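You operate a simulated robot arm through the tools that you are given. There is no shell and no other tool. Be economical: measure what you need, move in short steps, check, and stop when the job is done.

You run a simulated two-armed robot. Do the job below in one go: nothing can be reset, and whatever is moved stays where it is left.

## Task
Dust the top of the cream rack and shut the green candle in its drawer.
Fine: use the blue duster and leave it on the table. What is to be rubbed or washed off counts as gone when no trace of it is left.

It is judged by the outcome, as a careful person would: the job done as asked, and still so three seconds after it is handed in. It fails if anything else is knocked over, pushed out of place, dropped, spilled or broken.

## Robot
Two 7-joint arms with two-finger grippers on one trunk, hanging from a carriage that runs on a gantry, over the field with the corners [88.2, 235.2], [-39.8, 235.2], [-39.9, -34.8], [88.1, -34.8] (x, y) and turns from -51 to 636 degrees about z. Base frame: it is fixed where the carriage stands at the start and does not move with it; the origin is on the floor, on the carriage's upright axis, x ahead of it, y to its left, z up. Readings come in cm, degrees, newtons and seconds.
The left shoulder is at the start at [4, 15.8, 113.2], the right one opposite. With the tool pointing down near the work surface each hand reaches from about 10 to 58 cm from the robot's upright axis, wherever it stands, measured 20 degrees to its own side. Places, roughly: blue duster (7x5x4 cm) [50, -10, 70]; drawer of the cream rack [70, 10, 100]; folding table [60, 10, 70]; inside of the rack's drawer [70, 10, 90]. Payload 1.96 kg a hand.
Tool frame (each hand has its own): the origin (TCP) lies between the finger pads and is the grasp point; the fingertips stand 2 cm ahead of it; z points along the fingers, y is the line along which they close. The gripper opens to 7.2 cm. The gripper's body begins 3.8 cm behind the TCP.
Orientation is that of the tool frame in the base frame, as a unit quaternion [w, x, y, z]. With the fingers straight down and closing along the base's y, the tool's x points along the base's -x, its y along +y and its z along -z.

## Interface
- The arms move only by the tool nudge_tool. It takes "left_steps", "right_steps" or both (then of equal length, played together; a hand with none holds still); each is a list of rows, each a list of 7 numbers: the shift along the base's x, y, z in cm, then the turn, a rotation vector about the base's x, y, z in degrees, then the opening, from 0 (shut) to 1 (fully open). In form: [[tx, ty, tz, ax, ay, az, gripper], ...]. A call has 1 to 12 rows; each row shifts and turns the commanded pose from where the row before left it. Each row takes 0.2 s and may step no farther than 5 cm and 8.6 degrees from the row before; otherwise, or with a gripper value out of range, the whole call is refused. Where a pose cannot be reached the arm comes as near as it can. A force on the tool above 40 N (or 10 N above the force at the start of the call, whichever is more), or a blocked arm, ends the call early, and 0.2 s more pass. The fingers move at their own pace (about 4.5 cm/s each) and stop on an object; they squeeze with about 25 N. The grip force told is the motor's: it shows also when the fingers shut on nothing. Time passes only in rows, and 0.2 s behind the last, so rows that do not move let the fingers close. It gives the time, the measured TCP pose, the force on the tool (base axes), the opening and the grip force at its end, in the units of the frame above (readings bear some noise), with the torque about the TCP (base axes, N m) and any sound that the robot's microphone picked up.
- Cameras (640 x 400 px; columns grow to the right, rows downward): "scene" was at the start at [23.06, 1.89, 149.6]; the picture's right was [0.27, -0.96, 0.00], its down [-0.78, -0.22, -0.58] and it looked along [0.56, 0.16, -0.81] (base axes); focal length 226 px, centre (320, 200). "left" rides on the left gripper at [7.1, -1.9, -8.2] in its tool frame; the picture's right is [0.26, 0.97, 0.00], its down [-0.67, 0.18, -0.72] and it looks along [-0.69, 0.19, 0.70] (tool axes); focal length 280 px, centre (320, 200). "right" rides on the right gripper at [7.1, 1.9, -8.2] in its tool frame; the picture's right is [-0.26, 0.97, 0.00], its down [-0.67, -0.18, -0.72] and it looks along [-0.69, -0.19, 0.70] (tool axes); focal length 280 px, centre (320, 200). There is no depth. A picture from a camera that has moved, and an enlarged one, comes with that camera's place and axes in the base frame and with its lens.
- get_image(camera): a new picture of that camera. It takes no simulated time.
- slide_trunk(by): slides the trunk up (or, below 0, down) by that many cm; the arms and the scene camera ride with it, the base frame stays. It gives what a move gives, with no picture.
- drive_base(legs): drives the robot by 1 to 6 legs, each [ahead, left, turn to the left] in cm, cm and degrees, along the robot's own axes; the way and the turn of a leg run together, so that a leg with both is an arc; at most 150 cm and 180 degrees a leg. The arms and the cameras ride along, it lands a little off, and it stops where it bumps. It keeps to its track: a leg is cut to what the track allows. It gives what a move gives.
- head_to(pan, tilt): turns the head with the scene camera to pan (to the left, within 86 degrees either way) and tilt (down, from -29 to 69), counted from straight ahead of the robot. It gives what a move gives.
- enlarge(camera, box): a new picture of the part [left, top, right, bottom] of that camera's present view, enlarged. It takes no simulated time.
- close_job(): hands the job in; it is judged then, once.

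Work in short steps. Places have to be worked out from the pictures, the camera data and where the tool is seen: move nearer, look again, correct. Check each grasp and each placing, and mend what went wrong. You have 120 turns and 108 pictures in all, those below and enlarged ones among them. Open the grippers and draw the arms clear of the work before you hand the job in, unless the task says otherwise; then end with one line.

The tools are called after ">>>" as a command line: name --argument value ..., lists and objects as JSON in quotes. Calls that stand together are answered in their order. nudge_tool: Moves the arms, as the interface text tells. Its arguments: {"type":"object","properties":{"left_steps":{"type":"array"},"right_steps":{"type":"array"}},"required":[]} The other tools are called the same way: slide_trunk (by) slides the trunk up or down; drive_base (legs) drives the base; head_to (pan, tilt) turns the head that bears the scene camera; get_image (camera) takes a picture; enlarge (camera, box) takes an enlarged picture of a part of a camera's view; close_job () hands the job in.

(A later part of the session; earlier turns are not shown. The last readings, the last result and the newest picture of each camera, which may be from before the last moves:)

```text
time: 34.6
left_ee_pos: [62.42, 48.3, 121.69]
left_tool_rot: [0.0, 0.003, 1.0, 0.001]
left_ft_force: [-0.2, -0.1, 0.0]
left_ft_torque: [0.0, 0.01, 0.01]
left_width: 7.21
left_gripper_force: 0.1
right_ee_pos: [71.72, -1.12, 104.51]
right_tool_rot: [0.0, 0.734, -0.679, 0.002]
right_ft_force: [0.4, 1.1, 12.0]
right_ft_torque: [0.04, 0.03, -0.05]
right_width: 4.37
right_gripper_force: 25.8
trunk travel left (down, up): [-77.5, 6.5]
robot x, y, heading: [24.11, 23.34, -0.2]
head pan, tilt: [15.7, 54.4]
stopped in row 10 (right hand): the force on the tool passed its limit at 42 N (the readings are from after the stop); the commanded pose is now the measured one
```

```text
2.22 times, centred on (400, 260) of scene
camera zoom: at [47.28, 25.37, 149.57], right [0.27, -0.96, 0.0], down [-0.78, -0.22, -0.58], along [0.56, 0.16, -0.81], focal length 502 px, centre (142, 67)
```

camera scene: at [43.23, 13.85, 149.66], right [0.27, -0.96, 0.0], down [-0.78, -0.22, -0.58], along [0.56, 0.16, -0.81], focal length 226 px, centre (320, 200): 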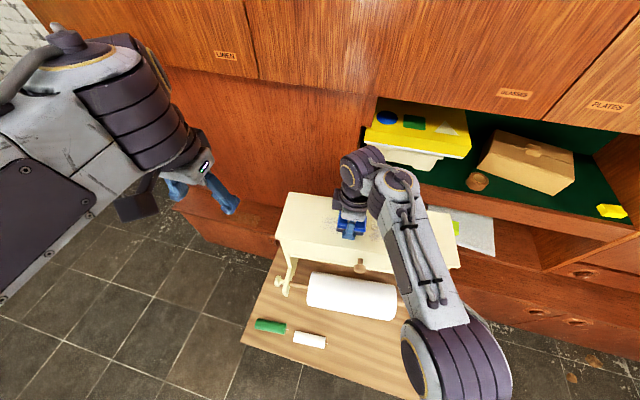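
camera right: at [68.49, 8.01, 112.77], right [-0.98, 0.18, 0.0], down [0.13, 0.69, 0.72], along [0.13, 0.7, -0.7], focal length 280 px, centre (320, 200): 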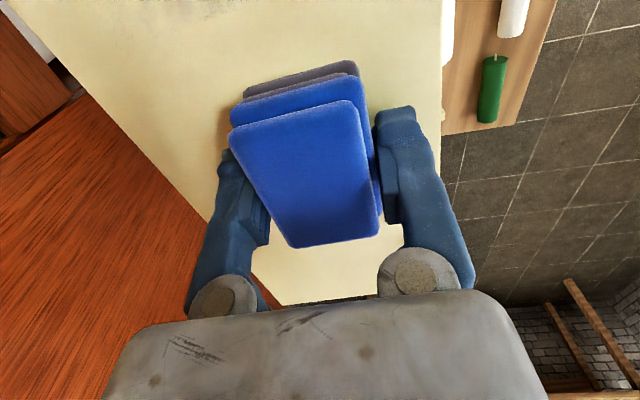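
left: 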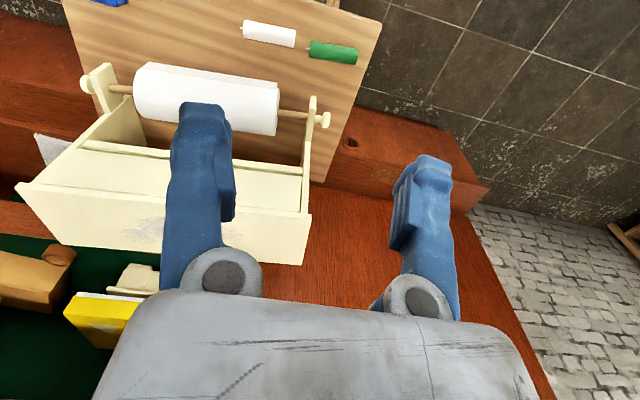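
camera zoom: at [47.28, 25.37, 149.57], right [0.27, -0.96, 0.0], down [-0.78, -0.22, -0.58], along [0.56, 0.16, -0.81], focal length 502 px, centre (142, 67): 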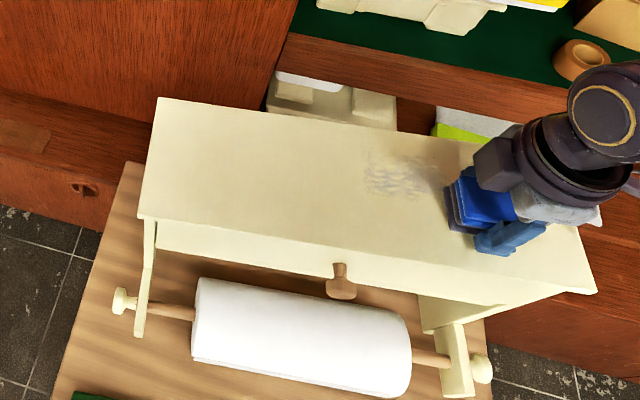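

Only a patch at about [74–77, 1–9] is left. I'll shift to x≈75 and sweep back, then again deeper.

>>> nudge_tool --right_steps '[[1.5, 0, 0.2, 0, 0, 0, 0], [1.7, 0, 0.1, 0, 0, 0, 0], [0, 0, -0.2, 0, 0, 0, 0], [-0.17, 2, 0, 0, 0, 0, 0], [-0.17, 2, 0, 0, 0, 0, 0], [-0.17, 2, 0, 0, 0, 0, 0], [-0.17, 2, 0, 0, 0, 0, 0], [-0.17, 2, 0, 0, 0, 0, 0], [-0.17, 2, 0, 0, 0, 0, 0], [0, 0, 0, 0, 0, 0, 0]]'

>>> enlarge --camera "scene" --box '[260, 170, 540, 350]'

```text
time: 36.8
left_ee_pos: [62.34, 48.29, 121.86]
left_tool_rot: [0.0, 0.003, 1.0, 0.0]
left_ft_force: [-0.3, -0.2, -0.5]
left_ft_torque: [-0.01, -0.02, 0.07]
left_width: 7.22
left_gripper_force: 0.0
right_ee_pos: [73.8, 10.81, 104.46]
right_tool_rot: [0.001, 0.734, -0.679, 0.0]
right_ft_force: [0.3, -2.5, 3.8]
right_ft_torque: [-0.06, -0.07, -0.08]
right_width: 4.37
right_gripper_force: 24.7
trunk travel left (down, up): [-77.5, 6.5]
robot x, y, heading: [24.12, 23.83, -0.4]
head pan, tilt: [15.7, 54.4]
```

```text
2.22 times, centred on (400, 260) of scene
camera zoom: at [47.27, 25.37, 149.6], right [0.27, -0.96, 0.0], down [-0.78, -0.22, -0.58], along [0.56, 0.16, -0.81], focal length 502 px, centre (142, 67)
```

zoom: 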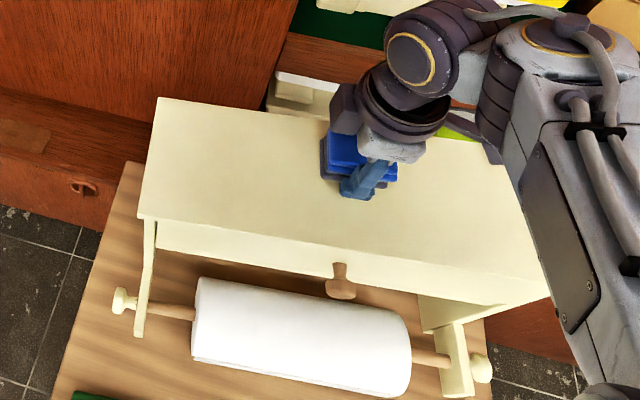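

Looks clean. I'll do one more pass deeper at x≈76 toward -y, then check closely.

>>> nudge_tool --right_steps '[[1, 1, 0, 0, 0, 0, 0], [1.2, 1, -0.1, 0, 0, 0, 0], [0.17, -2, 0, 0, 0, 0, 0], [0.17, -2, 0, 0, 0, 0, 0], [0.17, -2, 0, 0, 0, 0, 0], [0.17, -2, 0, 0, 0, 0, 0], [0.17, -2, 0, 0, 0, 0, 0], [0.17, -2, 0, 0, 0, 0, 0], [0.17, -2, 0, 0, 0, 0, 0], [0, -1, 2, 0, 0, 0, 0], [-1, -3, 2, 0, 0, 0, 0], [-1, -3, 0, 0, 0, 0, 0]]'

>>> enlarge --camera "scene" --box '[310, 190, 530, 320]'

>>> get_image --camera "right"

```text
time: 39.4
left_ee_pos: [62.36, 48.41, 121.63]
left_tool_rot: [0.0, 0.002, 1.0, 0.0]
left_ft_force: [-0.6, -0.5, -0.1]
left_ft_torque: [0.02, -0.02, 0.01]
left_width: 7.21
left_gripper_force: 0.1
right_ee_pos: [75.24, -7.97, 108.29]
right_tool_rot: [0.001, 0.735, -0.678, -0.001]
right_ft_force: [0.8, -0.5, -0.7]
right_ft_torque: [-0.01, 0.01, -0.03]
right_width: 4.42
right_gripper_force: 25.1
trunk travel left (down, up): [-77.5, 6.5]
robot x, y, heading: [24.0, 23.85, -0.2]
head pan, tilt: [15.7, 54.4]
```

```text
2.91 times, centred on (420, 255) of scene
camera zoom: at [47.26, 25.38, 149.6], right [0.27, -0.96, 0.0], down [-0.78, -0.22, -0.58], along [0.56, 0.16, -0.81], focal length 658 px, centre (29, 40)
```

zoom: 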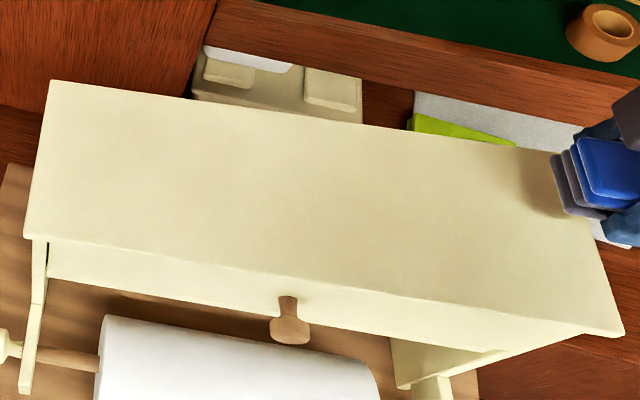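

```text
72 pictures are left
camera right: at [73.82, -15.24, 116.45], right [-0.98, 0.18, 0.0], down [0.13, 0.69, 0.71], along [0.13, 0.7, -0.7], focal length 280 px, centre (320, 200)
```

right: 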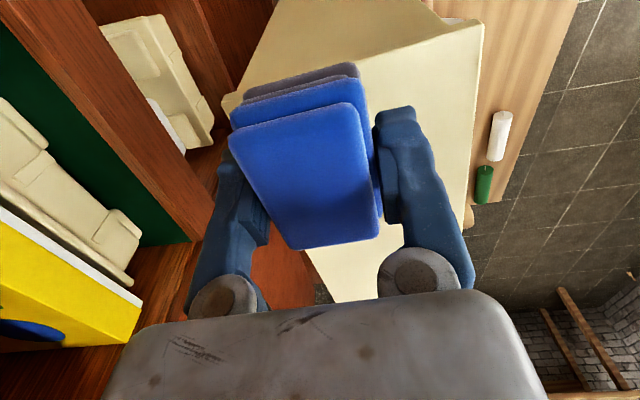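

The top looks clean. I'll zoom in tightly on the formerly dusty area to verify no trace remains.

>>> enlarge --camera "scene" --box '[340, 215, 440, 278]'

>>> enlarge --camera "scene" --box '[420, 230, 520, 293]'

```text
6.35 times, centred on (390, 246) of scene
camera zoom: at [47.26, 25.38, 149.6], right [0.27, -0.96, 0.0], down [-0.78, -0.22, -0.58], along [0.56, 0.16, -0.81], focal length 1436 px, centre (-124, -95)
```

zoom: 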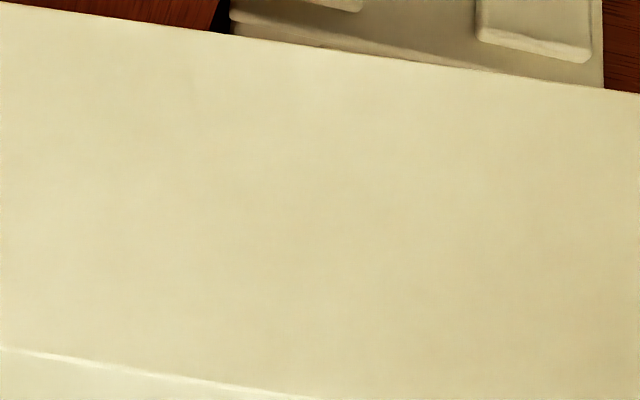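

```text
6.35 times, centred on (470, 262) of scene
camera zoom: at [47.26, 25.38, 149.6], right [0.27, -0.96, 0.0], down [-0.78, -0.22, -0.58], along [0.56, 0.16, -0.81], focal length 1436 px, centre (-632, -190)
```

zoom: 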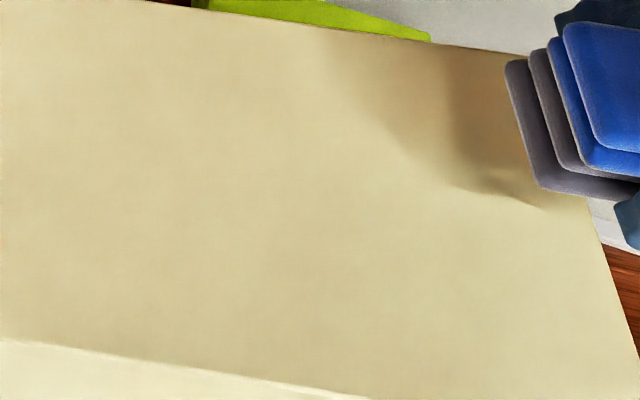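

The top is clean. I'll back the base off so the duster returns above its old place on the table.

>>> drive_base --legs '[[-27, 0, 0]]'

>>> get_image --camera "scene"

```text
time: 41.3
left_ee_pos: [35.64, 48.4, 121.72]
left_tool_rot: [-0.001, 0.002, 1.0, 0.0]
left_ft_force: [-0.3, 0.6, -0.3]
left_ft_torque: [-0.01, 0.0, 0.03]
left_width: 7.21
left_gripper_force: 0.0
right_ee_pos: [48.6, -8.09, 108.31]
right_tool_rot: [0.0, 0.735, -0.678, 0.0]
right_ft_force: [0.0, 0.1, 0.1]
right_ft_torque: [0.01, -0.02, -0.02]
right_width: 4.39
right_gripper_force: 25.1
trunk travel left (down, up): [-77.5, 6.5]
robot x, y, heading: [-2.72, 23.45, -0.2]
head pan, tilt: [15.7, 54.4]
```

```text
69 pictures are left
camera scene: at [20.5, 25.51, 149.6], right [0.27, -0.96, 0.0], down [-0.78, -0.22, -0.58], along [0.56, 0.16, -0.81], focal length 226 px, centre (320, 200)
```

scene: 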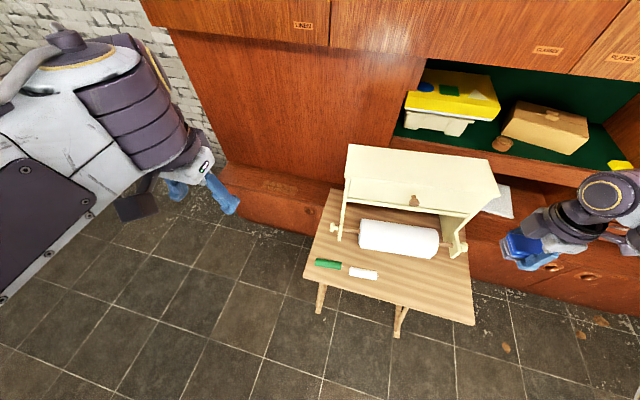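

Directly above the original spot. I'll lower the duster.

>>> nudge_tool --right_steps '[[0, 0, -2.8, 0, 0, 0, 0], [0, 0, -2.8, 0, 0, 0, 0], [0, 0, -2.8, 0, 0, 0, 0], [0, 0, -2.8, 0, 0, 0, 0], [0, 0, -2.8, 0, 0, 0, 0], [0, 0, -2.8, 0, 0, 0, 0], [0, 0, -2.8, 0, 0, 0, 0], [0, 0, -2.8, 0, 0, 0, 0], [0, 0, -2.8, 0, 0, 0, 0], [0, 0, -2.8, 0, 0, 0, 0], [0, 0, -2.8, 0, 0, 0, 0], [0, 0, -1.3, 0, 0, 0, 0]]'

```text
time: 43.9
left_ee_pos: [35.53, 48.36, 121.76]
left_tool_rot: [0.0, 0.002, 1.0, 0.001]
left_ft_force: [0.0, 0.5, 0.8]
left_ft_torque: [-0.01, 0.02, 0.02]
left_width: 7.21
left_gripper_force: 0.1
right_ee_pos: [48.33, -8.12, 76.13]
right_tool_rot: [0.0, 0.734, -0.679, -0.001]
right_ft_force: [0.1, -0.2, -0.8]
right_ft_torque: [-0.04, 0.01, 0.0]
right_width: 4.39
right_gripper_force: 24.6
trunk travel left (down, up): [-77.5, 6.5]
robot x, y, heading: [-2.63, 23.74, -0.2]
head pan, tilt: [15.7, 54.4]
```

Last centimetre to contact.

>>> nudge_tool --right_steps '[[0, 0, -0.4, 0, 0, 0, 0], [0, 0, -0.4, 0, 0, 0, 0], [0, 0, -0.2, 0, 0, 0, 0], [0, 0, 0, 0, 0, 0, 0]]'

```text
time: 44.9
left_ee_pos: [35.6, 48.26, 121.82]
left_tool_rot: [0.0, 0.003, 1.0, 0.0]
left_ft_force: [0.2, -0.2, -0.4]
left_ft_torque: [0.0, -0.01, 0.04]
left_width: 7.21
left_gripper_force: 0.1
right_ee_pos: [48.48, -8.15, 75.14]
right_tool_rot: [0.0, 0.735, -0.678, 0.0]
right_ft_force: [-0.4, 0.2, -0.9]
right_ft_torque: [-0.03, 0.02, 0.02]
right_width: 4.42
right_gripper_force: 24.7
trunk travel left (down, up): [-77.5, 6.5]
robot x, y, heading: [-2.57, 23.51, -0.3]
head pan, tilt: [15.7, 54.4]
```

>>> nudge_tool --right_steps '[[0, 0, -0.3, 0, 0, 0, 0], [0, 0, -0.2, 0, 0, 0, 0], [0, 0, 0, 0, 0, 0, 0]]'

```text
time: 45.7
left_ee_pos: [35.64, 48.33, 121.8]
left_tool_rot: [0.001, 0.002, 1.0, 0.0]
left_ft_force: [0.7, 0.8, -0.7]
left_ft_torque: [0.01, -0.04, 0.01]
left_width: 7.18
left_gripper_force: 0.1
right_ee_pos: [48.41, -7.98, 74.69]
right_tool_rot: [0.0, 0.734, -0.679, -0.001]
right_ft_force: [0.5, 0.5, -0.9]
right_ft_torque: [-0.02, 0.0, 0.03]
right_width: 4.37
right_gripper_force: 25.1
trunk travel left (down, up): [-77.5, 6.5]
robot x, y, heading: [-2.66, 23.75, -0.6]
head pan, tilt: [15.7, 54.4]
```

Still no contact; I'll continue gently.

>>> nudge_tool --right_steps '[[0, 0, -0.2, 0, 0, 0, 0], [0, 0, -0.2, 0, 0, 0, 0], [0, 0, 0, 0, 0, 0, 0]]'

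>>> get_image --camera "right"

```text
time: 46.6
left_ee_pos: [35.51, 48.32, 121.7]
left_tool_rot: [0.0, 0.003, 1.0, 0.0]
left_ft_force: [0.7, -0.6, -0.2]
left_ft_torque: [-0.04, -0.02, -0.02]
left_width: 7.19
left_gripper_force: 0.1
right_ee_pos: [48.5, -8.11, 74.48]
right_tool_rot: [0.0, 0.736, -0.678, 0.0]
right_ft_force: [-9.7, 1.4, 20.7]
right_ft_torque: [0.01, 0.16, -0.03]
right_width: 4.42
right_gripper_force: 25.6
trunk travel left (down, up): [-77.5, 6.5]
robot x, y, heading: [-2.5, 23.76, -0.3]
head pan, tilt: [15.7, 54.4]
stopped in row 3 (right hand): the force on the tool passed its limit at 42 N (the readings are from after the stop); the commanded pose is now the measured one
```

```text
68 pictures are left
camera right: at [47.14, -15.09, 82.62], right [-0.98, 0.18, 0.0], down [0.13, 0.69, 0.71], along [0.13, 0.7, -0.7], focal length 280 px, centre (320, 200)
```

right: 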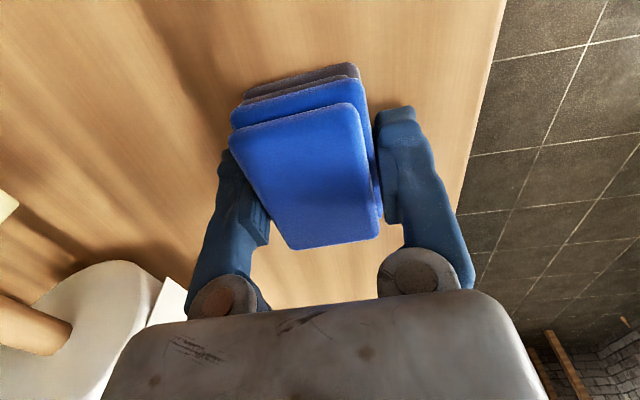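

Duster is on the table. I'll release and rise clear.

>>> nudge_tool --right_steps '[[0, 0, 0.15, 0, 0, 0, 0.95], [0, 0, 0, 0, 0, 0, 0.95], [0, 0, 0, 0, 0, 0, 0.95], [0, 0, 1.5, 0, 0, 0, 0.95], [0, 0, 3, 0, 0, 0, 0.95], [0, 0, 4, 0, 0, 0, 0.95], [0, 0, 4, 0, 0, 0, 1], [0, 0, 4, 0, 0, 0, 1], [0, 0, 4, 0, 0, 0, 1], [0, 0, 4, 0, 0, 0, 1], [0, 0, 4, 0, 0, 0, 1], [0, 0, 4, 0, 0, 0, 1]]'

>>> enlarge --camera "scene" --box '[300, 130, 540, 330]'

```text
time: 49.2
left_ee_pos: [35.62, 48.52, 121.85]
left_tool_rot: [0.001, 0.002, 1.0, 0.0]
left_ft_force: [-0.6, -0.2, 0.2]
left_ft_torque: [-0.01, 0.0, -0.01]
left_width: 7.19
left_gripper_force: 0.1
right_ee_pos: [48.38, -8.22, 107.09]
right_tool_rot: [0.001, 0.735, -0.678, 0.0]
right_ft_force: [-0.1, 0.2, -0.1]
right_ft_torque: [-0.02, -0.02, 0.0]
right_width: 7.21
right_gripper_force: 0.0
trunk travel left (down, up): [-77.5, 6.5]
robot x, y, heading: [-2.7, 23.79, -0.4]
head pan, tilt: [15.7, 54.4]
```

```text
2.00 times, centred on (420, 230) of scene
camera zoom: at [20.48, 25.51, 149.6], right [0.27, -0.96, 0.0], down [-0.78, -0.22, -0.58], along [0.56, 0.16, -0.81], focal length 452 px, centre (120, 140)
```

zoom: 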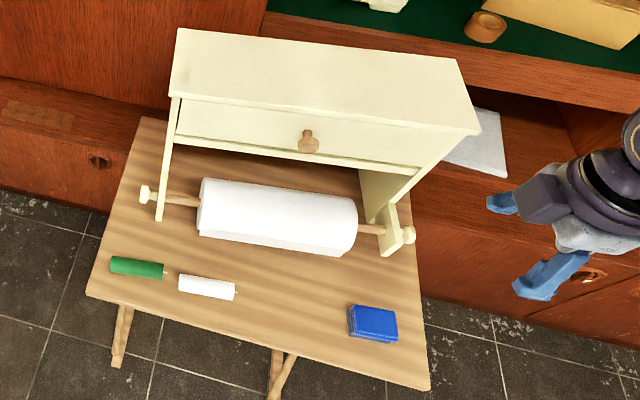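

Duster rests on the table. Now I'll turn the right hand back by 90° and bring it in front of the drawer's line.

>>> nudge_tool --right_steps '[[-1.04, 1.64, 0.2, 0, 0, -8.2, 1], [-1.04, 1.64, 0.2, 0, 0, -8.2, 1], [-1.04, 1.64, 0.2, 0, 0, -8.2, 1], [-1.04, 1.64, 0.2, 0, 0, -8.2, 1], [-1.04, 1.64, 0.2, 0, 0, -8.2, 1], [-1.04, 1.64, 0.2, 0, 0, -8.2, 1], [-1.04, 1.64, 0.2, 0, 0, -8.2, 1], [-1.04, 1.64, 0.2, 0, 0, -8.2, 1], [-1.04, 1.64, 0.2, 0, 0, -8.2, 1], [-1.04, 1.64, 0.2, 0, 0, -8.2, 1], [-1.04, 1.64, 0.2, 0, 0, -8.2, 1]]'

>>> nudge_tool --right_steps '[[0, 0, 0, 0.65, -7.47, 0, 1], [0, 0, 0, 0.65, -7.47, 0, 1], [0, 0, 0, 0.65, -7.47, 0, 1], [0, 0, 0, 0.65, -7.47, 0, 1], [0, 0, 0, 0.65, -7.47, 0, 1], [0, 0, 0, 0.65, -7.47, 0, 1], [0, 0, 0, 0, 0, 0, 1]]'

>>> drive_base --legs '[[16, 0, 0]]'

>>> get_image --camera "right"

>>> get_image --camera "scene"

```text
time: 51.6
left_ee_pos: [35.64, 48.43, 121.78]
left_tool_rot: [0.001, 0.001, 1.0, 0.0]
left_ft_force: [0.1, -0.6, -0.4]
left_ft_torque: [0.0, 0.01, -0.01]
left_width: 7.19
left_gripper_force: 0.0
right_ee_pos: [37.15, 10.04, 109.36]
right_tool_rot: [0.0, -0.037, 0.999, 0.0]
right_ft_force: [-0.1, 0.0, -0.5]
right_ft_torque: [0.01, 0.0, 0.01]
right_width: 7.18
right_gripper_force: 0.1
trunk travel left (down, up): [-77.5, 6.5]
robot x, y, heading: [-2.66, 23.94, -0.2]
head pan, tilt: [15.7, 54.4]
```

```text
time: 53.2
left_ee_pos: [35.53, 48.5, 121.69]
left_tool_rot: [-0.001, 0.002, 1.0, 0.0]
left_ft_force: [0.5, 0.2, -0.7]
left_ft_torque: [0.0, 0.0, 0.0]
left_width: 7.2
left_gripper_force: 0.0
right_ee_pos: [37.08, 10.01, 109.3]
right_tool_rot: [0.384, -0.036, 0.923, 0.019]
right_ft_force: [-1.7, -0.1, 0.5]
right_ft_torque: [0.0, 0.05, 0.0]
right_width: 7.22
right_gripper_force: 0.1
trunk travel left (down, up): [-77.5, 6.5]
robot x, y, heading: [-2.45, 23.49, -0.5]
head pan, tilt: [15.7, 54.4]
```

```text
time: 54.6
left_ee_pos: [51.31, 48.33, 121.86]
left_tool_rot: [-0.001, 0.003, 1.0, 0.0]
left_ft_force: [0.3, -0.5, 0.5]
left_ft_torque: [0.0, -0.03, 0.0]
left_width: 7.2
left_gripper_force: 0.1
right_ee_pos: [52.76, 10.04, 109.15]
right_tool_rot: [0.382, -0.036, 0.923, 0.019]
right_ft_force: [-1.0, 0.6, 0.1]
right_ft_torque: [-0.02, -0.01, -0.02]
right_width: 7.19
right_gripper_force: 0.1
trunk travel left (down, up): [-77.5, 6.5]
robot x, y, heading: [13.06, 23.03, -0.3]
head pan, tilt: [15.7, 54.4]
```

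```text
66 pictures are left
camera right: at [41.72, 11.18, 109.96], right [0.11, 0.98, 0.19], down [-0.01, -0.19, 0.98], along [0.99, -0.11, -0.01], focal length 280 px, centre (320, 200)
```

right: 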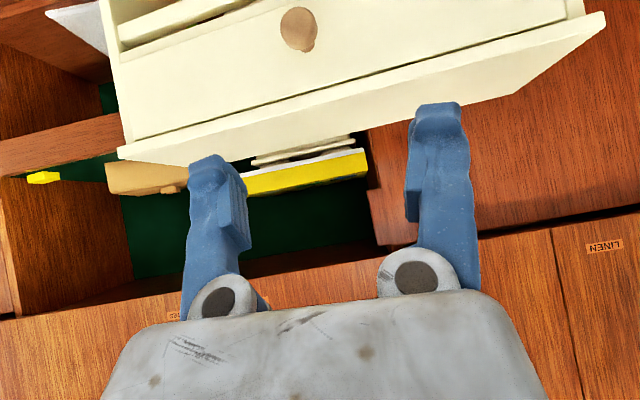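

```text
65 pictures are left
camera scene: at [36.14, 25.43, 149.6], right [0.27, -0.96, 0.0], down [-0.78, -0.22, -0.58], along [0.56, 0.16, -0.81], focal length 226 px, centre (320, 200)
```

scene: 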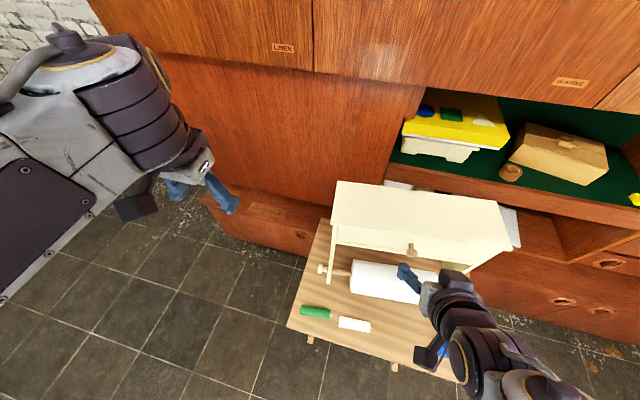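

The wrist view puts the knob at about [63, 9.7, 97]. I'll lower in front of it first.

>>> nudge_tool --right_steps '[[0.3, -0.1, -3, 0, 0, 0, 1], [0.3, -0.1, -3, 0, 0, 0, 1], [0.3, -0.1, -3, 0, 0, 0, 1], [0.3, 0, -2.6, 0, 0, 0, 1], [0, 0, 0, 0, 0, 0, 1]]'

>>> get_image --camera "right"

>>> enlarge --camera "scene" --box '[350, 200, 510, 320]'

```text
time: 55.8
left_ee_pos: [51.2, 48.38, 121.59]
left_tool_rot: [0.001, 0.003, 1.0, 0.0]
left_ft_force: [0.2, 0.6, 0.0]
left_ft_torque: [0.04, 0.0, 0.01]
left_width: 7.19
left_gripper_force: 0.0
right_ee_pos: [53.9, 9.66, 97.62]
right_tool_rot: [0.383, -0.036, 0.923, 0.019]
right_ft_force: [-0.1, -0.1, 0.4]
right_ft_torque: [-0.02, -0.02, 0.0]
right_width: 7.2
right_gripper_force: 0.0
trunk travel left (down, up): [-77.5, 6.5]
robot x, y, heading: [12.63, 23.54, -0.3]
head pan, tilt: [15.7, 54.4]
```

```text
64 pictures are left
camera right: at [42.95, 10.91, 98.28], right [0.11, 0.98, 0.19], down [-0.01, -0.19, 0.98], along [0.99, -0.11, -0.01], focal length 280 px, centre (320, 200)
```

right: 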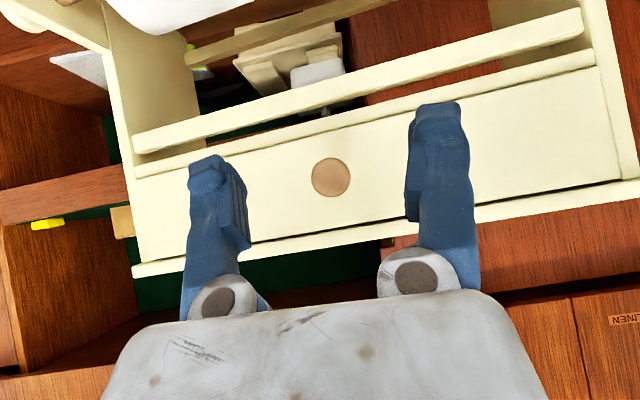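

```text
3.33 times, centred on (430, 260) of scene
camera zoom: at [36.14, 25.43, 149.6], right [0.27, -0.96, 0.0], down [-0.78, -0.22, -0.58], along [0.56, 0.16, -0.81], focal length 754 px, centre (-47, 0)
```

zoom: 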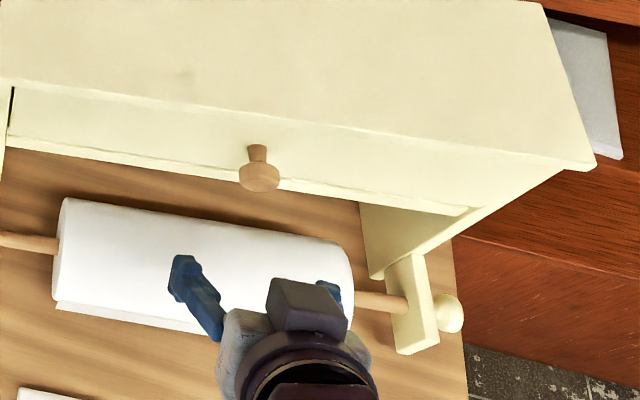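

The knob is at [63, 9.8, 96.8]. I see a faint spot on the rack top near [67.5, 16.7], so I'll check it.

>>> enlarge --camera "scene" --box '[365, 200, 445, 250]'

```text
8.00 times, centred on (405, 225) of scene
camera zoom: at [36.14, 25.43, 149.6], right [0.27, -0.96, 0.0], down [-0.78, -0.22, -0.58], along [0.56, 0.16, -0.81], focal length 1809 px, centre (-360, 0)
```

zoom: 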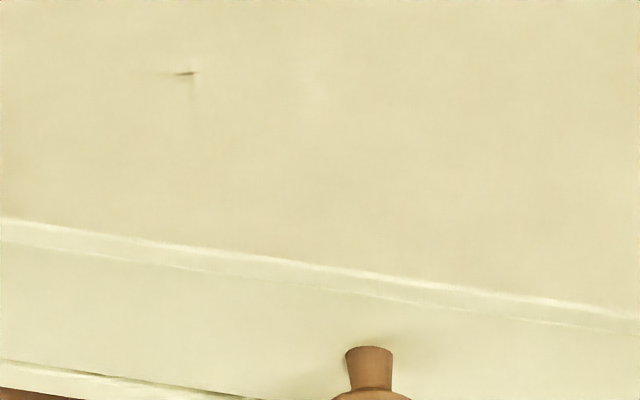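

>>> enlarge --camera "scene" --box '[370, 195, 430, 235]'

>>> enlarge --camera "scene" --box '[330, 180, 520, 280]'

```text
10.00 times, centred on (400, 215) of scene
camera zoom: at [36.14, 25.43, 149.6], right [0.27, -0.96, 0.0], down [-0.78, -0.22, -0.58], along [0.56, 0.16, -0.81], focal length 2261 px, centre (-480, 50)
```

zoom: 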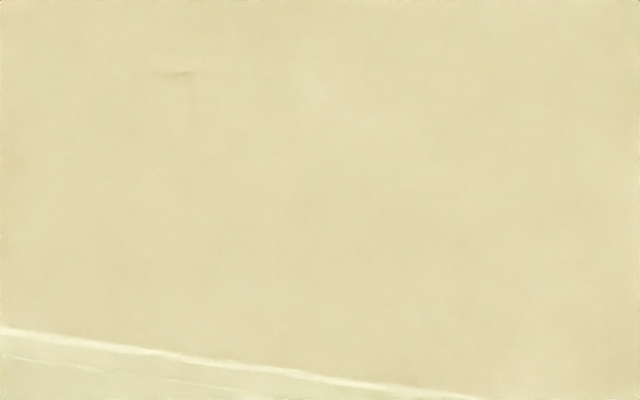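

```text
3.37 times, centred on (425, 230) of scene
camera zoom: at [36.14, 25.43, 149.6], right [0.27, -0.96, 0.0], down [-0.78, -0.22, -0.58], along [0.56, 0.16, -0.81], focal length 762 px, centre (-34, 99)
```

zoom: 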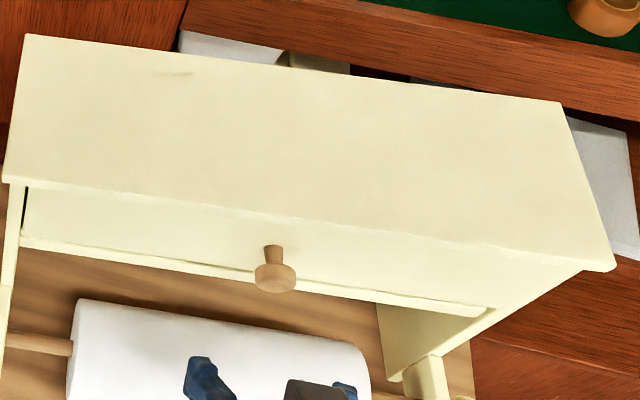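

The mark sits at the same output pixel in every crop, so it's an image artifact and the top is clean. Now I'll advance onto the knob.

>>> nudge_tool --right_steps '[[2.5, 0, -0.3, 0, 0, 0, 1], [2.5, 0, -0.3, 0, 0, 0, 1], [2, 0.1, 0, 0, 0, 0, 1], [1.3, 0, 0, 0, 0, 0, 1], [0, 0, 0, 0, 0, 0, 1]]'

>>> get_image --camera "right"

>>> enlarge --camera "scene" --box '[350, 200, 510, 320]'

```text
time: 57.0
left_ee_pos: [51.28, 48.3, 121.69]
left_tool_rot: [0.0, 0.003, 1.0, 0.0]
left_ft_force: [-0.3, 0.8, -0.7]
left_ft_torque: [-0.01, -0.01, -0.01]
left_width: 7.21
left_gripper_force: 0.1
right_ee_pos: [62.16, 9.71, 96.85]
right_tool_rot: [0.382, -0.036, 0.923, 0.019]
right_ft_force: [-0.4, -0.1, 0.3]
right_ft_torque: [-0.01, -0.01, 0.0]
right_width: 7.21
right_gripper_force: 0.1
trunk travel left (down, up): [-77.5, 6.5]
robot x, y, heading: [13.14, 23.42, -0.3]
head pan, tilt: [15.7, 54.4]
```

```text
59 pictures are left
camera right: at [51.18, 11.02, 97.69], right [0.11, 0.98, 0.19], down [-0.01, -0.19, 0.98], along [0.99, -0.11, -0.01], focal length 280 px, centre (320, 200)
```

right: 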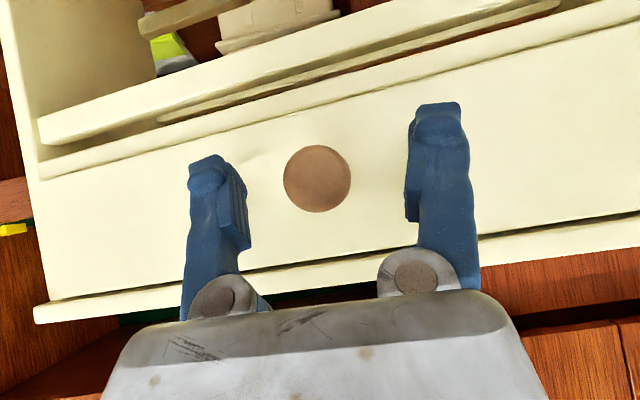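

```text
3.33 times, centred on (430, 260) of scene
camera zoom: at [36.14, 25.43, 149.6], right [0.27, -0.96, 0.0], down [-0.78, -0.22, -0.58], along [0.56, 0.16, -0.81], focal length 754 px, centre (-47, 0)
```

zoom: 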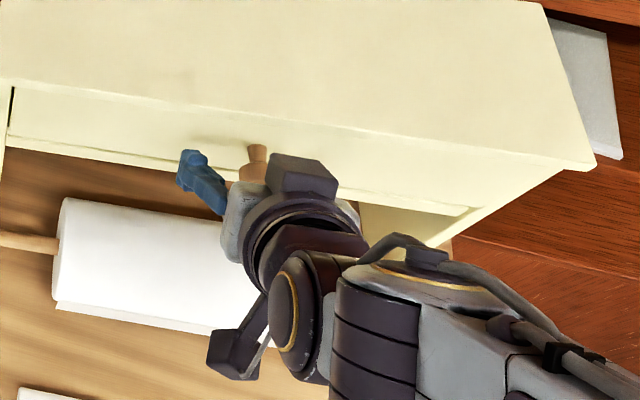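

Well aligned; the knob face is at x≈62.5. I'll advance 0.9 and close.

>>> nudge_tool --right_steps '[[0.5, 0, 0, 0, 0, 0, 1], [0.4, 0, 0, 0, 0, 0, 1], [0, 0, 0, 0, 0, 0, 0.1], [0, 0, 0, 0, 0, 0, 0.1], [0, 0, 0, 0, 0, 0, 0.1], [0, 0, 0, 0, 0, 0, 0.1], [0, 0, 0, 0, 0, 0, 0.1]]'

>>> get_image --camera "right"

```text
time: 58.6
left_ee_pos: [51.28, 48.26, 121.74]
left_tool_rot: [0.0, 0.002, 1.0, 0.001]
left_ft_force: [0.6, -0.2, 0.5]
left_ft_torque: [0.0, -0.03, 0.0]
left_width: 7.19
left_gripper_force: 0.1
right_ee_pos: [63.01, 9.86, 96.98]
right_tool_rot: [0.382, -0.036, 0.923, 0.018]
right_ft_force: [-0.9, -6.0, -0.4]
right_ft_torque: [0.07, 0.17, -0.18]
right_width: 2.18
right_gripper_force: 24.6
trunk travel left (down, up): [-77.5, 6.5]
robot x, y, heading: [13.2, 23.49, -0.7]
head pan, tilt: [15.7, 54.4]
```

```text
57 pictures are left
camera right: at [52.1, 10.96, 97.73], right [0.11, 0.98, 0.19], down [-0.01, -0.19, 0.98], along [0.99, -0.11, -0.01], focal length 280 px, centre (320, 200)
```

right: 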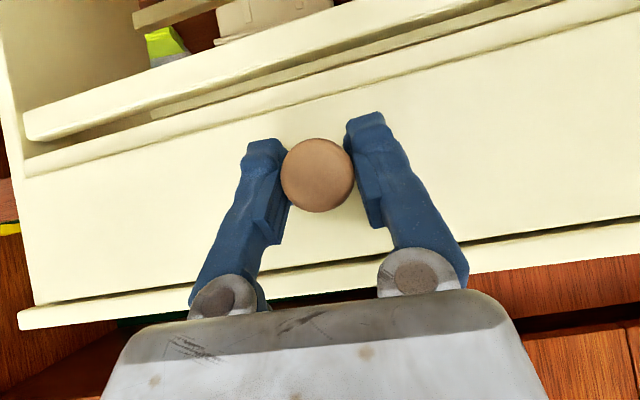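

Knob gripped at 2.2 cm. I'll pull along the drawer's outward normal in small steps.

>>> nudge_tool --right_steps '[[-0.5, -0.04, 0, 0, 0, 0, 0], [-0.7, -0.06, 0, 0, 0, 0, 0], [-0.8, -0.07, 0, 0, 0, 0, 0], [0, 0, 0, 0, 0, 0, 0]]'

>>> get_image --camera "scene"

>>> get_image --camera "right"

```text
time: 59.6
left_ee_pos: [51.2, 48.2, 121.76]
left_tool_rot: [-0.001, 0.003, 1.0, 0.0]
left_ft_force: [-0.2, -0.9, 0.8]
left_ft_torque: [-0.03, -0.03, -0.02]
left_width: 7.2
left_gripper_force: 0.1
right_ee_pos: [61.06, 9.72, 97.02]
right_tool_rot: [0.381, -0.035, 0.924, 0.018]
right_ft_force: [0.1, -3.2, -0.1]
right_ft_torque: [0.02, -0.18, -0.04]
right_width: 2.16
right_gripper_force: 25.3
trunk travel left (down, up): [-77.5, 6.5]
robot x, y, heading: [12.73, 23.78, -0.2]
head pan, tilt: [15.7, 54.4]
```

```text
56 pictures are left
camera scene: at [36.12, 25.43, 149.59], right [0.27, -0.96, 0.0], down [-0.78, -0.22, -0.58], along [0.56, 0.16, -0.81], focal length 226 px, centre (320, 200)
```

scene: 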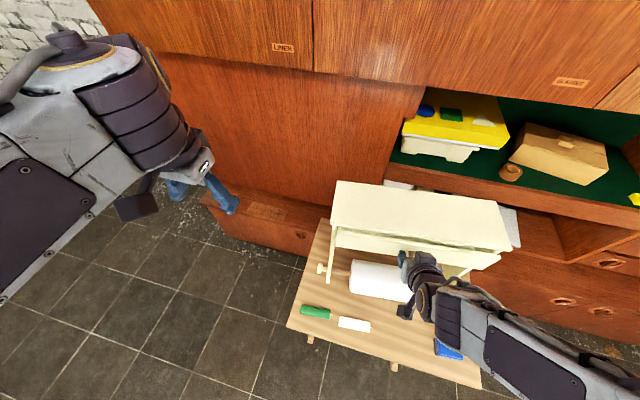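

```text
55 pictures are left
camera right: at [50.03, 10.81, 97.73], right [0.11, 0.98, 0.19], down [-0.01, -0.19, 0.98], along [0.99, -0.11, -0.01], focal length 280 px, centre (320, 200)
```

right: 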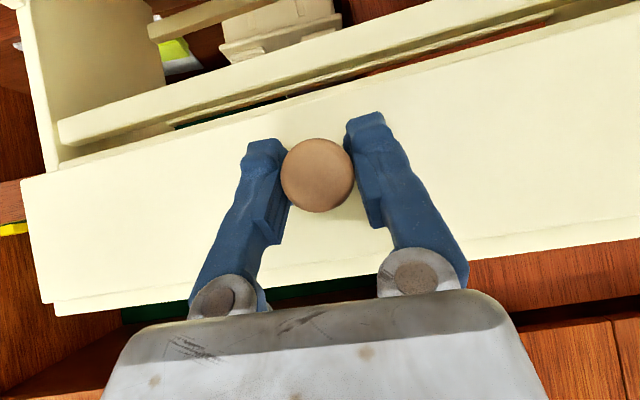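

The drawer slides out easily and the rack stays put. I'll pull on to about 8.5 cm open.

>>> nudge_tool --right_steps '[[-0.9, -0.08, 0, 0, 0, 0, 0], [-0.9, -0.08, 0, 0, 0, 0, 0], [-0.9, -0.08, 0, 0, 0, 0, 0], [-0.9, -0.08, 0, 0, 0, 0, 0], [-0.9, -0.08, 0, 0, 0, 0, 0], [-0.9, -0.08, 0, 0, 0, 0, 0], [-0.7, -0.06, 0, 0, 0, 0, 0], [0, 0, 0, 0, 0, 0, 0]]'

>>> enlarge --camera "scene" --box '[310, 170, 530, 310]'

```text
time: 61.4
left_ee_pos: [51.24, 48.36, 121.72]
left_tool_rot: [0.0, 0.002, 1.0, 0.0]
left_ft_force: [0.2, 1.1, 0.2]
left_ft_torque: [0.02, 0.02, 0.02]
left_width: 7.18
left_gripper_force: 0.0
right_ee_pos: [54.98, 9.07, 96.96]
right_tool_rot: [0.382, -0.037, 0.923, 0.02]
right_ft_force: [0.5, -3.0, -0.4]
right_ft_torque: [-0.01, 0.23, -0.05]
right_width: 2.18
right_gripper_force: 24.7
trunk travel left (down, up): [-77.5, 6.5]
robot x, y, heading: [12.83, 23.69, -0.1]
head pan, tilt: [15.7, 54.4]
```

```text
2.86 times, centred on (420, 240) of scene
camera zoom: at [36.12, 25.43, 149.59], right [0.27, -0.96, 0.0], down [-0.78, -0.22, -0.58], along [0.56, 0.16, -0.81], focal length 646 px, centre (34, 86)
```

zoom: 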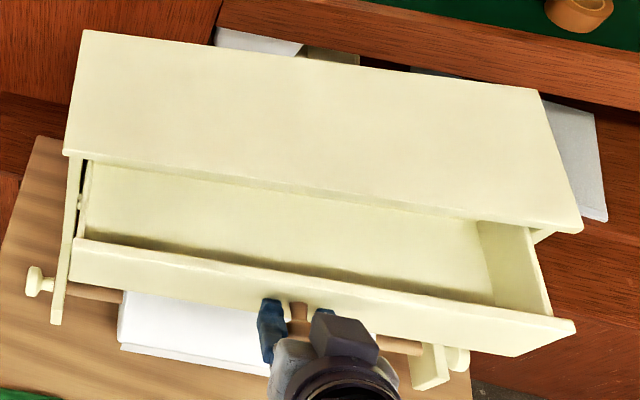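

The drawer is open about 8 cm and is empty. I'll pull 1 cm more, then release and retreat up and back.

>>> nudge_tool --right_steps '[[-0.6, -0.05, 0, 0, 0, 0, 0], [-0.5, -0.05, 0, 0, 0, 0, 0], [0, 0, 0, 0, 0, 0, 0], [0, 0, 0, 0, 0, 0, 1], [0, 0, 0, 0, 0, 0, 1], [0, 0, 0, 0, 0, 0, 1], [-1, 0, 1, 0, 0, 0, 1], [-2, -0.2, 2, 0, 0, 0, 1], [-3, -0.5, 3, 0, 0, 0, 1], [-3, -3, 3, 0, 0, 0, 1], [-2, -4, 2, 0, 0, 0, 1], [0, -4, 0, 0, 0, 0, 1]]'

>>> get_image --camera "scene"

>>> enlarge --camera "scene" --box '[280, 170, 520, 350]'

```text
refused: row 10 steps farther than a row can; nothing moved
```

```text
53 pictures are left
camera scene: at [36.12, 25.43, 149.59], right [0.27, -0.96, 0.0], down [-0.78, -0.22, -0.58], along [0.56, 0.16, -0.81], focal length 226 px, centre (320, 200)
```

scene: 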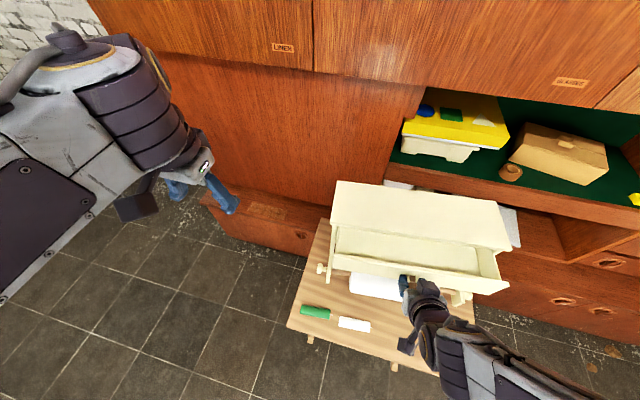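

```text
2.22 times, centred on (400, 260) of scene
camera zoom: at [36.12, 25.43, 149.59], right [0.27, -0.96, 0.0], down [-0.78, -0.22, -0.58], along [0.56, 0.16, -0.81], focal length 502 px, centre (142, 67)
```

zoom: 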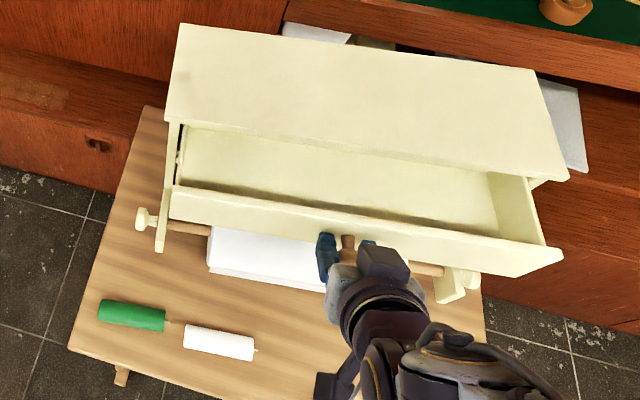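

A row was too long. I'll repeat with shorter steps.

>>> nudge_tool --right_steps '[[-0.6, -0.05, 0, 0, 0, 0, 0], [-0.5, -0.05, 0, 0, 0, 0, 0], [0, 0, 0, 0, 0, 0, 0], [0, 0, 0, 0, 0, 0, 1], [0, 0, 0, 0, 0, 0, 1], [0, 0, 0, 0, 0, 0, 1], [-1, 0, 1, 0, 0, 0, 1], [-2, -0.2, 2, 0, 0, 0, 1], [-2.5, -0.5, 2.5, 0, 0, 0, 1], [-2.5, -2, 2.5, 0, 0, 0, 1], [-2, -3, 2, 0, 0, 0, 1], [0, -4, 0, 0, 0, 0, 1]]'

>>> enlarge --camera "scene" --box '[280, 170, 520, 350]'

```text
time: 64.0
left_ee_pos: [51.19, 48.33, 121.76]
left_tool_rot: [0.0, 0.002, 1.0, 0.0]
left_ft_force: [0.2, -0.2, 0.2]
left_ft_torque: [0.0, 0.03, -0.02]
left_width: 7.19
left_gripper_force: 0.0
right_ee_pos: [50.14, 8.66, 100.94]
right_tool_rot: [0.382, -0.036, 0.923, 0.019]
right_ft_force: [-0.7, 0.2, 1.2]
right_ft_torque: [0.01, -0.02, -0.01]
right_width: 7.2
right_gripper_force: 0.1
right hand out of reach, approached as far as the arm can: row 9, 10, 11, 12
trunk travel left (down, up): [-77.5, 6.5]
robot x, y, heading: [13.29, 23.51, -0.2]
head pan, tilt: [15.7, 54.4]
```

```text
2.22 times, centred on (400, 260) of scene
camera zoom: at [36.14, 25.43, 149.6], right [0.27, -0.96, 0.0], down [-0.78, -0.22, -0.58], along [0.56, 0.16, -0.81], focal length 502 px, centre (142, 67)
```

zoom: 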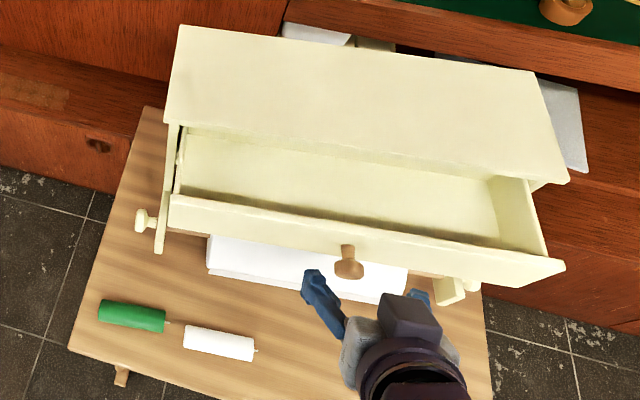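

The knob is released and the drawer stays open. I'll back the base off, then straighten and raise the right hand.

>>> drive_base --legs '[[-15, 0, 0]]'

>>> nudge_tool --right_steps '[[0, 0, 1.8, -0.65, 7.47, 0, 1], [0, 0, 1.8, -0.65, 7.47, 0, 1], [0, 0, 1.8, -0.65, 7.47, 0, 1], [0, 0, 1.8, -0.65, 7.47, 0, 1], [0, 0, 1.8, -0.65, 7.47, 0, 1], [0, 0, 1.8, -0.65, 7.47, 0, 1], [0, 0, 2, 0, 0, 0, 1], [0, 0, 3, 0, 0, 0, 1], [0, 0, 0, 0, 0, 0, 1]]'

>>> get_image --camera "scene"

```text
time: 65.4
left_ee_pos: [36.28, 48.49, 121.85]
left_tool_rot: [-0.001, 0.001, 1.0, 0.0]
left_ft_force: [0.5, -0.1, 0.2]
left_ft_torque: [-0.01, -0.02, 0.02]
left_width: 7.21
left_gripper_force: 0.1
right_ee_pos: [35.19, 8.82, 100.97]
right_tool_rot: [0.382, -0.036, 0.923, 0.019]
right_ft_force: [0.2, 0.7, -0.1]
right_ft_torque: [0.0, 0.0, -0.03]
right_width: 7.2
right_gripper_force: 0.1
trunk travel left (down, up): [-77.5, 6.5]
robot x, y, heading: [-1.98, 23.57, -0.3]
head pan, tilt: [15.7, 54.4]
```

```text
time: 67.4
left_ee_pos: [36.32, 48.48, 121.81]
left_tool_rot: [0.0, 0.0, 1.0, 0.0]
left_ft_force: [-0.1, -0.9, -0.3]
left_ft_torque: [-0.01, -0.02, -0.02]
left_width: 7.2
left_gripper_force: 0.1
right_ee_pos: [35.2, 8.97, 116.65]
right_tool_rot: [0.0, -0.039, 0.999, 0.0]
right_ft_force: [0.3, -0.8, -0.7]
right_ft_torque: [0.01, 0.04, 0.01]
right_width: 7.2
right_gripper_force: 0.1
trunk travel left (down, up): [-77.5, 6.5]
robot x, y, heading: [-2.09, 23.76, -0.2]
head pan, tilt: [15.7, 54.4]
```

```text
50 pictures are left
camera scene: at [21.2, 25.54, 149.6], right [0.27, -0.96, 0.0], down [-0.78, -0.22, -0.58], along [0.56, 0.16, -0.81], focal length 226 px, centre (320, 200)
```

scene: 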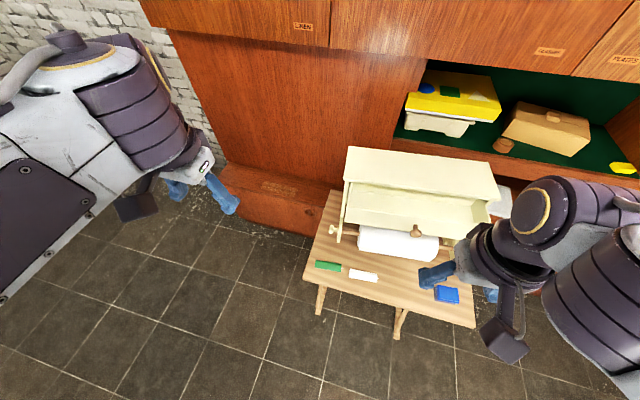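

I'll move the right hand outward a bit, then position the base so the left hand reaches both candle and drawer.

>>> nudge_tool --right_steps '[[-1, -4, 1.5, 0, 0, 0, 1], [-1, -4, 1.5, 0, 0, 0, 1]]'

>>> drive_base --legs '[[0, -12, 0], [15, 0, 0]]'

>>> get_image --camera "left"

>>> get_image --camera "scene"

```text
time: 68.0
left_ee_pos: [36.29, 48.26, 121.77]
left_tool_rot: [-0.001, 0.0, 1.0, 0.0]
left_ft_force: [0.3, 0.2, -0.7]
left_ft_torque: [0.0, 0.02, 0.02]
left_width: 7.2
left_gripper_force: 0.0
right_ee_pos: [33.08, 1.1, 119.53]
right_tool_rot: [0.0, -0.04, 0.999, 0.002]
right_ft_force: [0.4, -0.2, -0.9]
right_ft_torque: [0.0, -0.01, 0.0]
right_width: 7.19
right_gripper_force: 0.1
trunk travel left (down, up): [-77.5, 6.5]
robot x, y, heading: [-1.67, 23.69, -0.3]
head pan, tilt: [15.7, 54.4]
```

```text
time: 70.2
left_ee_pos: [51.17, 36.23, 121.68]
left_tool_rot: [0.0, 0.002, 1.0, 0.0]
left_ft_force: [-0.2, -0.1, -1.0]
left_ft_torque: [-0.04, -0.01, -0.01]
left_width: 7.21
left_gripper_force: 0.0
right_ee_pos: [47.88, -11.12, 119.54]
right_tool_rot: [0.0, -0.038, 0.999, 0.0]
right_ft_force: [0.5, 0.4, -0.2]
right_ft_torque: [0.0, -0.01, 0.0]
right_width: 7.21
right_gripper_force: 0.0
trunk travel left (down, up): [-77.5, 6.5]
robot x, y, heading: [12.88, 11.28, -0.2]
head pan, tilt: [15.7, 54.4]
```

```text
49 pictures are left
camera left: at [44.0, 34.29, 130.03], right [-0.26, 0.97, 0.0], down [0.68, 0.18, 0.72], along [0.69, 0.18, -0.7], focal length 280 px, centre (320, 200)
```

left: 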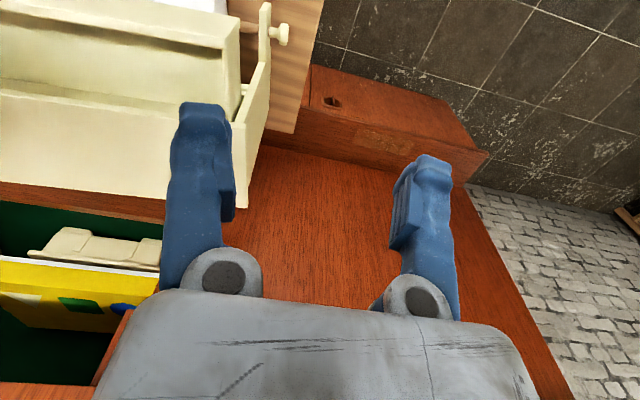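

```text
48 pictures are left
camera scene: at [36.12, 13.3, 149.6], right [0.27, -0.96, 0.0], down [-0.78, -0.22, -0.58], along [0.56, 0.16, -0.81], focal length 226 px, centre (320, 200)
```

scene: 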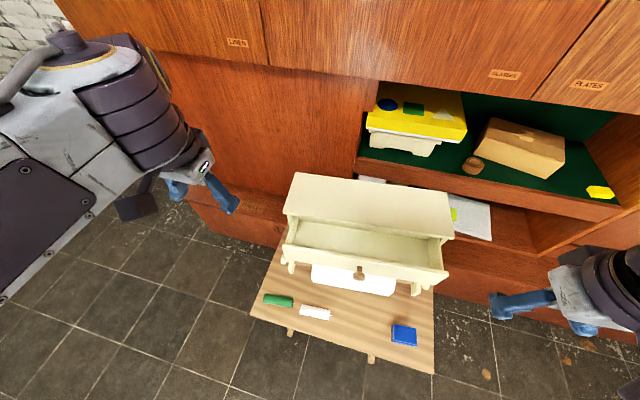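

The green candle is centred near [48.1, 30.5, 73.1], axis yawed ~5°, wick end toward -y. I'll bring the left hand above it, turned to close along x.

>>> nudge_tool --left_steps '[[-1, -0.52, -1, 0, 0, -7.7, 1], [-1, -0.52, -1, 0, 0, -7.7, 1], [-1.1, -0.52, -2.6, 0, 0, -7.7, 1], [0, -0.52, -3, 0, 0, -7.7, 1], [0, -0.52, -3, 0, 0, -7.7, 1], [0, -0.52, -3, 0, 0, -7.7, 1], [0, -0.52, -3, 0, 0, -7.7, 1], [0, -0.52, -3, 0, 0, -7.7, 1], [0, -0.52, -3, 0, 0, -7.7, 1], [0, -0.52, -3, 0, 0, -7.7, 1], [0, -0.5, -3, 0, 0, -7.7, 1], [0, 0, 0, 0, 0, 0, 1]]'

>>> get_image --camera "left"

>>> get_image --camera "scene"

```text
time: 72.8
left_ee_pos: [48.01, 30.66, 93.2]
left_tool_rot: [0.0, 0.676, 0.737, 0.0]
left_ft_force: [0.4, -0.1, 0.1]
left_ft_torque: [0.04, 0.01, -0.02]
left_width: 7.22
left_gripper_force: 0.2
right_ee_pos: [47.85, -11.21, 119.64]
right_tool_rot: [0.0, -0.037, 0.999, 0.001]
right_ft_force: [-0.2, -0.5, -0.4]
right_ft_torque: [0.0, -0.01, -0.01]
right_width: 7.2
right_gripper_force: 0.1
trunk travel left (down, up): [-77.5, 6.5]
robot x, y, heading: [12.83, 11.4, -0.2]
head pan, tilt: [15.7, 54.4]
```

```text
47 pictures are left
camera left: at [45.32, 37.54, 101.43], right [0.94, 0.34, 0.0], down [0.24, -0.66, 0.72], along [0.25, -0.67, -0.7], focal length 280 px, centre (320, 200)
```

left: 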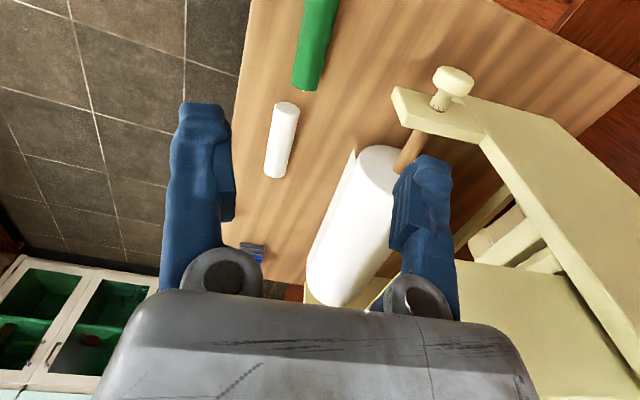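

```text
46 pictures are left
camera scene: at [36.12, 13.3, 149.6], right [0.27, -0.96, 0.0], down [-0.78, -0.22, -0.58], along [0.56, 0.16, -0.81], focal length 226 px, centre (320, 200)
```

scene: 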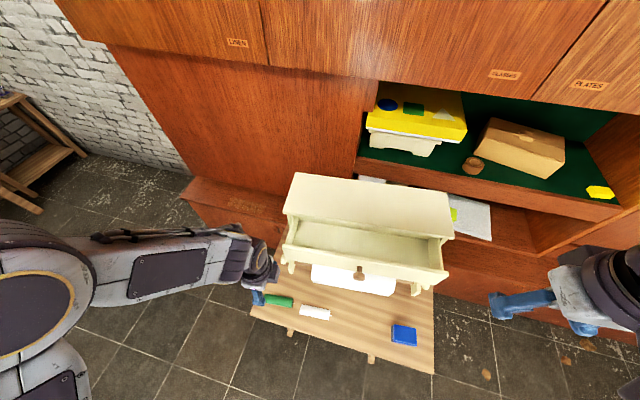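

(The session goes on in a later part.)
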